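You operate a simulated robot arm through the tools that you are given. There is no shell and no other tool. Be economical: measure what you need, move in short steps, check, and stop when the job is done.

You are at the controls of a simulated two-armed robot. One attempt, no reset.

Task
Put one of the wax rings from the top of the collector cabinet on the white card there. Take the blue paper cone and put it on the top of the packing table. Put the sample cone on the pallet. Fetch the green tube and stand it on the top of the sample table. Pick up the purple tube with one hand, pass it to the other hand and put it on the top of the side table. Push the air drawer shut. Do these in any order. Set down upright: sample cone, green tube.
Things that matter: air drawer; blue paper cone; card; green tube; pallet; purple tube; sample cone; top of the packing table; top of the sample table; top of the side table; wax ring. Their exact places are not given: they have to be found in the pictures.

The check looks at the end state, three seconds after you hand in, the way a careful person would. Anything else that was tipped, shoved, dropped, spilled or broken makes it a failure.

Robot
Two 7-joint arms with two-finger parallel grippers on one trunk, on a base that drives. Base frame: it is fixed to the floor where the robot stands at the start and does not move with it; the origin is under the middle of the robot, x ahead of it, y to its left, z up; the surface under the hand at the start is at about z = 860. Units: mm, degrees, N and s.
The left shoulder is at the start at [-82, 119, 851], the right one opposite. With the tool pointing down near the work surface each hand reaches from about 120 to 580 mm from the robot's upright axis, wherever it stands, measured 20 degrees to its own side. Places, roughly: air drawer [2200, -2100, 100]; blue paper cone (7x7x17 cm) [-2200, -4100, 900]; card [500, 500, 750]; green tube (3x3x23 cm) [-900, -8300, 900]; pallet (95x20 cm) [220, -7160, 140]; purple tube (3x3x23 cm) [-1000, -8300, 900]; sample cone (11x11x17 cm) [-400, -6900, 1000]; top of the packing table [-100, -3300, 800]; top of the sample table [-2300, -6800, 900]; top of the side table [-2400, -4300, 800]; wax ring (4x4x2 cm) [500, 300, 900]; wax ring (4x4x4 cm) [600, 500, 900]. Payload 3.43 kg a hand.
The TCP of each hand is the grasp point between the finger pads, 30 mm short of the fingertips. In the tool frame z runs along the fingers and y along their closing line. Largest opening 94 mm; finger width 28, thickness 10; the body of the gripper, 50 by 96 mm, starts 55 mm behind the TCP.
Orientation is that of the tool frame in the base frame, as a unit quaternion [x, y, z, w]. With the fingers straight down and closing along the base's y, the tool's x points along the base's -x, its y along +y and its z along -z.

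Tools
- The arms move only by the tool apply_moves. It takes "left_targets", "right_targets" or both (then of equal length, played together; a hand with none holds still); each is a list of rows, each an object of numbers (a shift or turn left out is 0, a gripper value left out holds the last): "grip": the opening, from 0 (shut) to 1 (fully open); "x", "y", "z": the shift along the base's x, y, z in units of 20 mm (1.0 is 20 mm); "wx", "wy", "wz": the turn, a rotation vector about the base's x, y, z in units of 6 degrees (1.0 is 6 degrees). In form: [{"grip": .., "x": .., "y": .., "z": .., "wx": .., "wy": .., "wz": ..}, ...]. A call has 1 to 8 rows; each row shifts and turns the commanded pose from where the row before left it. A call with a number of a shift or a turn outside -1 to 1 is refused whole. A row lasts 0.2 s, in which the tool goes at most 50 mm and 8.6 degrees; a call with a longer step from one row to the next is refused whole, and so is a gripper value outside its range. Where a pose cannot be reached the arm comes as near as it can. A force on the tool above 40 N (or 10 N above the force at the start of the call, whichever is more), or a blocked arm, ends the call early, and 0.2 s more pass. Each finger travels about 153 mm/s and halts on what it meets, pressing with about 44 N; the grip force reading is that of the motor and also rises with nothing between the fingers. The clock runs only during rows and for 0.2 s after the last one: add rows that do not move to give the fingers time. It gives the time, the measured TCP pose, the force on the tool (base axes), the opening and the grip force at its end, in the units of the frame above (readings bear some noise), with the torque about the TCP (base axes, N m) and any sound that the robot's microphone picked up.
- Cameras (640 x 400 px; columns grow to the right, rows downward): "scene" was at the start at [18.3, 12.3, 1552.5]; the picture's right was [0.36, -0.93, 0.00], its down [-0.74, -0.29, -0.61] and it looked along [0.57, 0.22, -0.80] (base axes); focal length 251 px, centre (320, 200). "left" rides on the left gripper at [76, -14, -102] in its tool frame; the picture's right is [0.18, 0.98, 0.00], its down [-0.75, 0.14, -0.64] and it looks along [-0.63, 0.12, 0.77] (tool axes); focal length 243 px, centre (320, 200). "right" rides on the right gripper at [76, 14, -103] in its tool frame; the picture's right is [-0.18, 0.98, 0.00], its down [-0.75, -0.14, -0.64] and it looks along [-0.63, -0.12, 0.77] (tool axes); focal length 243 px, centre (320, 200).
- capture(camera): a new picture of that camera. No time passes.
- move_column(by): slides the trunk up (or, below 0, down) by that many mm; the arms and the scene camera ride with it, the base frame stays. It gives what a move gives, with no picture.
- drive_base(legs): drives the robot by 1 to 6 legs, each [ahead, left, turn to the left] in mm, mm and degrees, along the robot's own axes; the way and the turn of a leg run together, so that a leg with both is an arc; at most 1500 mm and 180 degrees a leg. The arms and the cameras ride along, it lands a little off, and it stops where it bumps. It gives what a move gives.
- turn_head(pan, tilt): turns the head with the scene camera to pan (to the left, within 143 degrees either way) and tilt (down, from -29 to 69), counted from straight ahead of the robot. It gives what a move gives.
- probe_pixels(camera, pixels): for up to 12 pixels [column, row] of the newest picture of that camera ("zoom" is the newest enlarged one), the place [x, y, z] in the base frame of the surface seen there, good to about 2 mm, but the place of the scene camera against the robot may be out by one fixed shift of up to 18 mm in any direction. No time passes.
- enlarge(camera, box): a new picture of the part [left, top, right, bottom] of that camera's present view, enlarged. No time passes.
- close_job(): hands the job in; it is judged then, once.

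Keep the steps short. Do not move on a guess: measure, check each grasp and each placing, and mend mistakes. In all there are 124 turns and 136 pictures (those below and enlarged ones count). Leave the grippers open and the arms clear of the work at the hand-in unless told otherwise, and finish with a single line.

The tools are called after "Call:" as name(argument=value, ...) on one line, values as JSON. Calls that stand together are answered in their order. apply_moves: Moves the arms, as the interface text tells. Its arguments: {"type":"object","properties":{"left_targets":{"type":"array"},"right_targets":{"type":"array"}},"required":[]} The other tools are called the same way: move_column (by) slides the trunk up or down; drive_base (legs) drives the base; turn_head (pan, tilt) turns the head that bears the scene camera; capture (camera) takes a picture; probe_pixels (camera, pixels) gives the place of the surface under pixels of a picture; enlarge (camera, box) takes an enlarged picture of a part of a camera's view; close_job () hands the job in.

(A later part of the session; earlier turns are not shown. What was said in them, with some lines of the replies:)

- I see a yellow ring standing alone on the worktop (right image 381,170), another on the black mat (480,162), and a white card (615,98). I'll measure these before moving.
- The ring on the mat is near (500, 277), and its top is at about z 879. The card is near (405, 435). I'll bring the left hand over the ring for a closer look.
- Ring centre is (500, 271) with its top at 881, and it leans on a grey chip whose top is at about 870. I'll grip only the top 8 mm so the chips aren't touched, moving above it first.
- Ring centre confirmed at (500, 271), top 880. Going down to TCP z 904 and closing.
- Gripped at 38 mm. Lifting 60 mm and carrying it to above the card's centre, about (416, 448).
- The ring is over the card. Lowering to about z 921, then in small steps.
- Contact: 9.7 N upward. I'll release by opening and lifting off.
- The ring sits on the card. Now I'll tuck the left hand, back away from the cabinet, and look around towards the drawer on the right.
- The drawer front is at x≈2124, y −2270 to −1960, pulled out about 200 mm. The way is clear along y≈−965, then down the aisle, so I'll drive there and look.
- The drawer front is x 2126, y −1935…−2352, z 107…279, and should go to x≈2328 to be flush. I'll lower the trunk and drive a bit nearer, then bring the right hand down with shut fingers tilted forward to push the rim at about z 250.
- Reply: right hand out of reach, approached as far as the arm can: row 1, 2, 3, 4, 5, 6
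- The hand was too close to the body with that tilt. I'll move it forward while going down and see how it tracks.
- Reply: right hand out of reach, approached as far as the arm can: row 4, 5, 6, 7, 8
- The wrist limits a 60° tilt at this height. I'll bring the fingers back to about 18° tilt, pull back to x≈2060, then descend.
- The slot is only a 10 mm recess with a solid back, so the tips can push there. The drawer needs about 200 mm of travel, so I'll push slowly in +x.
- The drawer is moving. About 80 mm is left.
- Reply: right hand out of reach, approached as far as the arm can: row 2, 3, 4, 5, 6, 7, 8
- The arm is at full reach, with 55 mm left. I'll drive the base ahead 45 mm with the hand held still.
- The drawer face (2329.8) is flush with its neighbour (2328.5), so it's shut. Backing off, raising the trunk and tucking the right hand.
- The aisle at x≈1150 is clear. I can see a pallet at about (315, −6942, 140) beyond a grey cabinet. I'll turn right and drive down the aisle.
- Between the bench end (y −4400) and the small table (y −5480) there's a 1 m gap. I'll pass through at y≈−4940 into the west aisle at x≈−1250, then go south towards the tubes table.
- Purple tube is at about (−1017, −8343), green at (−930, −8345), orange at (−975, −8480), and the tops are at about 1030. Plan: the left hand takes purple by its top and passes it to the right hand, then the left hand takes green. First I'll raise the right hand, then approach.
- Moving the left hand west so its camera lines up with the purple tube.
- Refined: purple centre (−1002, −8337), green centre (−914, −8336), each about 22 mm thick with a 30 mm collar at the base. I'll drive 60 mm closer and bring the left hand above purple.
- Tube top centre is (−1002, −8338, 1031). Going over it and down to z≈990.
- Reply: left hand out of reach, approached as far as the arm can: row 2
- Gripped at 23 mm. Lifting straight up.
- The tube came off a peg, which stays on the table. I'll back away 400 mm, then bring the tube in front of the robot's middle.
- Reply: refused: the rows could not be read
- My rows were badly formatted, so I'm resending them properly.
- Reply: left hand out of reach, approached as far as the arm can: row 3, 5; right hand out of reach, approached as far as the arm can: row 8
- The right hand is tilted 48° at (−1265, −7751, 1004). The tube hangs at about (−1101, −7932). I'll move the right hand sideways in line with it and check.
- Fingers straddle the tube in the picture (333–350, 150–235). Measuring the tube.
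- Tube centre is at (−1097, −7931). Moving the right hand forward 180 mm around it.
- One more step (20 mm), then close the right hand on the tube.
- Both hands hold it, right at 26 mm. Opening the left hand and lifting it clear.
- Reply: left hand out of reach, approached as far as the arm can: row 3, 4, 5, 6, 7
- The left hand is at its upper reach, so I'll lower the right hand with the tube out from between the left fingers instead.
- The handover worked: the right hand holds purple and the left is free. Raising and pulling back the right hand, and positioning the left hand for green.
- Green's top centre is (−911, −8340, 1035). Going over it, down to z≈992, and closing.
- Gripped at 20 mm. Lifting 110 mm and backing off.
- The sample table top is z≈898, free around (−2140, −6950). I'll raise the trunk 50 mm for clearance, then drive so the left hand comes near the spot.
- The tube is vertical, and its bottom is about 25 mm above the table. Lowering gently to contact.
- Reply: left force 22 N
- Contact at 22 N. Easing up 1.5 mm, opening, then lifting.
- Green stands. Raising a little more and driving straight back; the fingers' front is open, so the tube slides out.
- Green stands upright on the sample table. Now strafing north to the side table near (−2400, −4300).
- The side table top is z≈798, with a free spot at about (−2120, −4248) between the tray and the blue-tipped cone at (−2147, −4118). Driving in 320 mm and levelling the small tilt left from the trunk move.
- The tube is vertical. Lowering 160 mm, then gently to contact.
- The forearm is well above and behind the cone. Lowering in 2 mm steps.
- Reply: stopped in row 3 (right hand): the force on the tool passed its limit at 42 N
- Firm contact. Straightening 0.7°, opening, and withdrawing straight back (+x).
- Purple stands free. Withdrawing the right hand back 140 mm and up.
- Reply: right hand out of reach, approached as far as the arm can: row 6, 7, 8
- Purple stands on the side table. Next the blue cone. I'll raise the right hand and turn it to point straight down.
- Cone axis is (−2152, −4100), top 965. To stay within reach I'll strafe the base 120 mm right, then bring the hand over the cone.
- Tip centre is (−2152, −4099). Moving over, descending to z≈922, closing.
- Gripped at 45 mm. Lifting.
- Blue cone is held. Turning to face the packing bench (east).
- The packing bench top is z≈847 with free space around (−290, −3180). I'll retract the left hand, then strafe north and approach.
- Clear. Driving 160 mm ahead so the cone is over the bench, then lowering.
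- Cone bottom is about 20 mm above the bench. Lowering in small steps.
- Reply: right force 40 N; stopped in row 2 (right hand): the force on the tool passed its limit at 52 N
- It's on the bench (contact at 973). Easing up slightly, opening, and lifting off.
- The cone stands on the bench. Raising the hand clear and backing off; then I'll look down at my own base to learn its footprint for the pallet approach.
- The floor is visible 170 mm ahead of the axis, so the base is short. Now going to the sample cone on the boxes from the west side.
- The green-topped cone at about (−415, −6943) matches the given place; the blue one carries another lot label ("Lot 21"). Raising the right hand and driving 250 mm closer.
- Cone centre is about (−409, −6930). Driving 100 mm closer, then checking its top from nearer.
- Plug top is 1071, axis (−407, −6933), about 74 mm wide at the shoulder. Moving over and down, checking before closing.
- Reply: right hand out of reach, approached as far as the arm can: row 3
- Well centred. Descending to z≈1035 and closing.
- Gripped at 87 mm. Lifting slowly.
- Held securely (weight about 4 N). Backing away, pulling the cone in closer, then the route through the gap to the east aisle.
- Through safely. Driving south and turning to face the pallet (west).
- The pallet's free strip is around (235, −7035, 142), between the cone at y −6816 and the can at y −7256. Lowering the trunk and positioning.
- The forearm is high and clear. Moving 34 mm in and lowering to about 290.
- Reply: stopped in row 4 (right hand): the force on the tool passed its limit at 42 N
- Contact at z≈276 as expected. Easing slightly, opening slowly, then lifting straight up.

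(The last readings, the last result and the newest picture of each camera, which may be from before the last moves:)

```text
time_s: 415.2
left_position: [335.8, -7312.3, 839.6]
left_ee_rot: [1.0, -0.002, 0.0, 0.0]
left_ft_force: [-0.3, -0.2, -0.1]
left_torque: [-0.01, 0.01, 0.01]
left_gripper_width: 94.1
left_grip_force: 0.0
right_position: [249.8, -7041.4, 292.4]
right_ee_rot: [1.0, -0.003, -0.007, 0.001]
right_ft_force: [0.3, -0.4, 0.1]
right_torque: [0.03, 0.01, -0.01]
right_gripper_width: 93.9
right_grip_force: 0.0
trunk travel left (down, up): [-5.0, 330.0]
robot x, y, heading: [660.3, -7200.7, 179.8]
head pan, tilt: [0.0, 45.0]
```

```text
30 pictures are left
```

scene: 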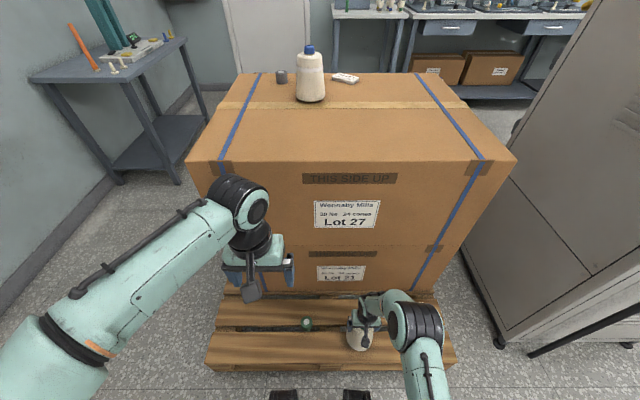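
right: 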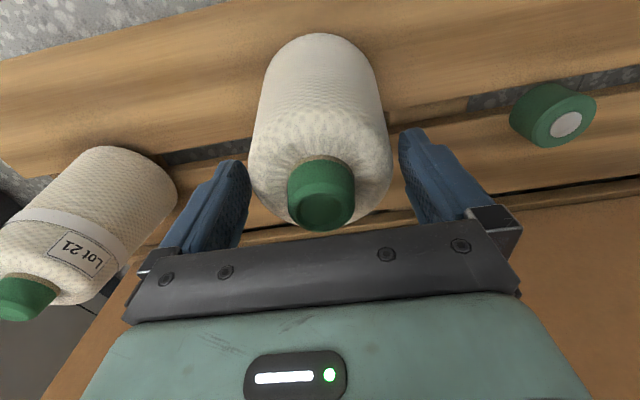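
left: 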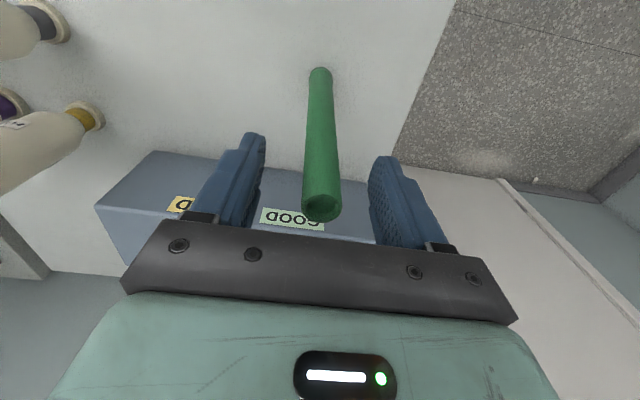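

Released and standing. Lifting clear, then backing off and checking.

Call:
apply_moves(right_targets=[{"z": 0.8}, {"z": 1}, {"z": 1}, {"z": 1}, {"z": 1}, {"z": 1}, {"z": 1}, {"z": 1}])

Call:
drive_base(legs=[[-450, 0, 0]])

Call:
capture(camera="scene")

Call:
enlarge(camera="scene", box=[200, 180, 430, 310])

```text
time_s: 417.1
left_position: [336.3, -7313.1, 840.1]
left_ee_rot: [1.0, -0.002, -0.001, 0.001]
left_ft_force: [-0.3, 0.1, 0.1]
left_torque: [-0.01, 0.0, 0.03]
left_gripper_width: 94.1
left_grip_force: 0.0
right_position: [251.1, -7041.9, 449.3]
right_ee_rot: [1.0, -0.003, -0.005, 0.0]
right_ft_force: [-0.5, 0.2, -0.1]
right_torque: [-0.02, -0.01, -0.03]
right_gripper_width: 93.9
right_grip_force: 0.1
trunk travel left (down, up): [-5.0, 330.0]
robot x, y, heading: [667.8, -7202.8, 179.8]
head pan, tilt: [0.0, 45.0]
```

```text
time_s: 419.8
left_position: [784.8, -7316.6, 839.6]
left_ee_rot: [1.0, 0.002, 0.0, 0.001]
left_ft_force: [0.6, -0.1, 0.2]
left_torque: [0.05, 0.02, 0.02]
left_gripper_width: 94.0
left_grip_force: 0.1
right_position: [696.0, -7045.3, 449.4]
right_ee_rot: [1.0, 0.002, -0.006, 0.002]
right_ft_force: [0.4, -0.7, -0.2]
right_torque: [0.01, 0.05, -0.03]
right_gripper_width: 93.6
right_grip_force: 0.3
trunk travel left (down, up): [-5.0, 330.0]
robot x, y, heading: [1112.4, -7202.7, -179.6]
head pan, tilt: [0.0, 45.0]
```

```text
29 pictures are left
```

scene: 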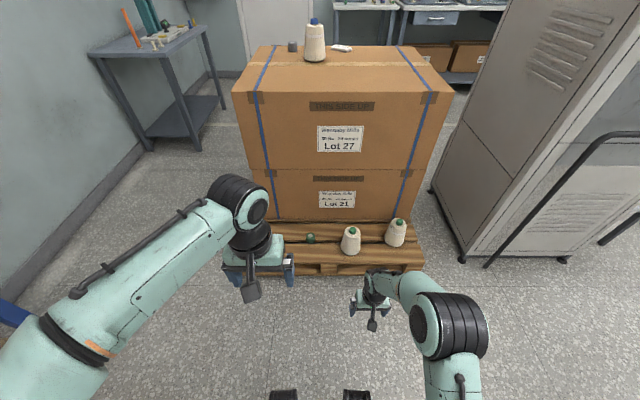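

```text
2.78 times, centred on (315, 245) of scene
```

zoom: 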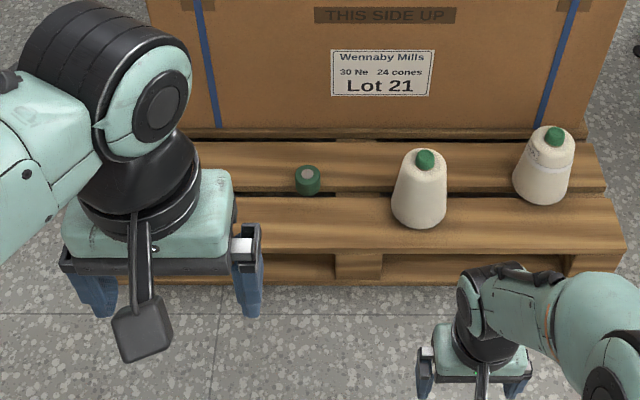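

The sample cone stands upright on the pallet, and nothing else there has moved. The ring, drawer, both tubes and the blue cone were each checked when placed. Both grippers are open and the arms are clear, so I'm handing in.

Call:
close_job()

```text
The job is handed in.
```

All six jobs are done and handed in: wax ring on the card, blue cone on the packing table, sample cone upright on the pallet, green tube upright on the sample table, purple tube passed between hands and put on the side table, and air drawer pushed shut (checked flush before I backed away, not re-checked up close).
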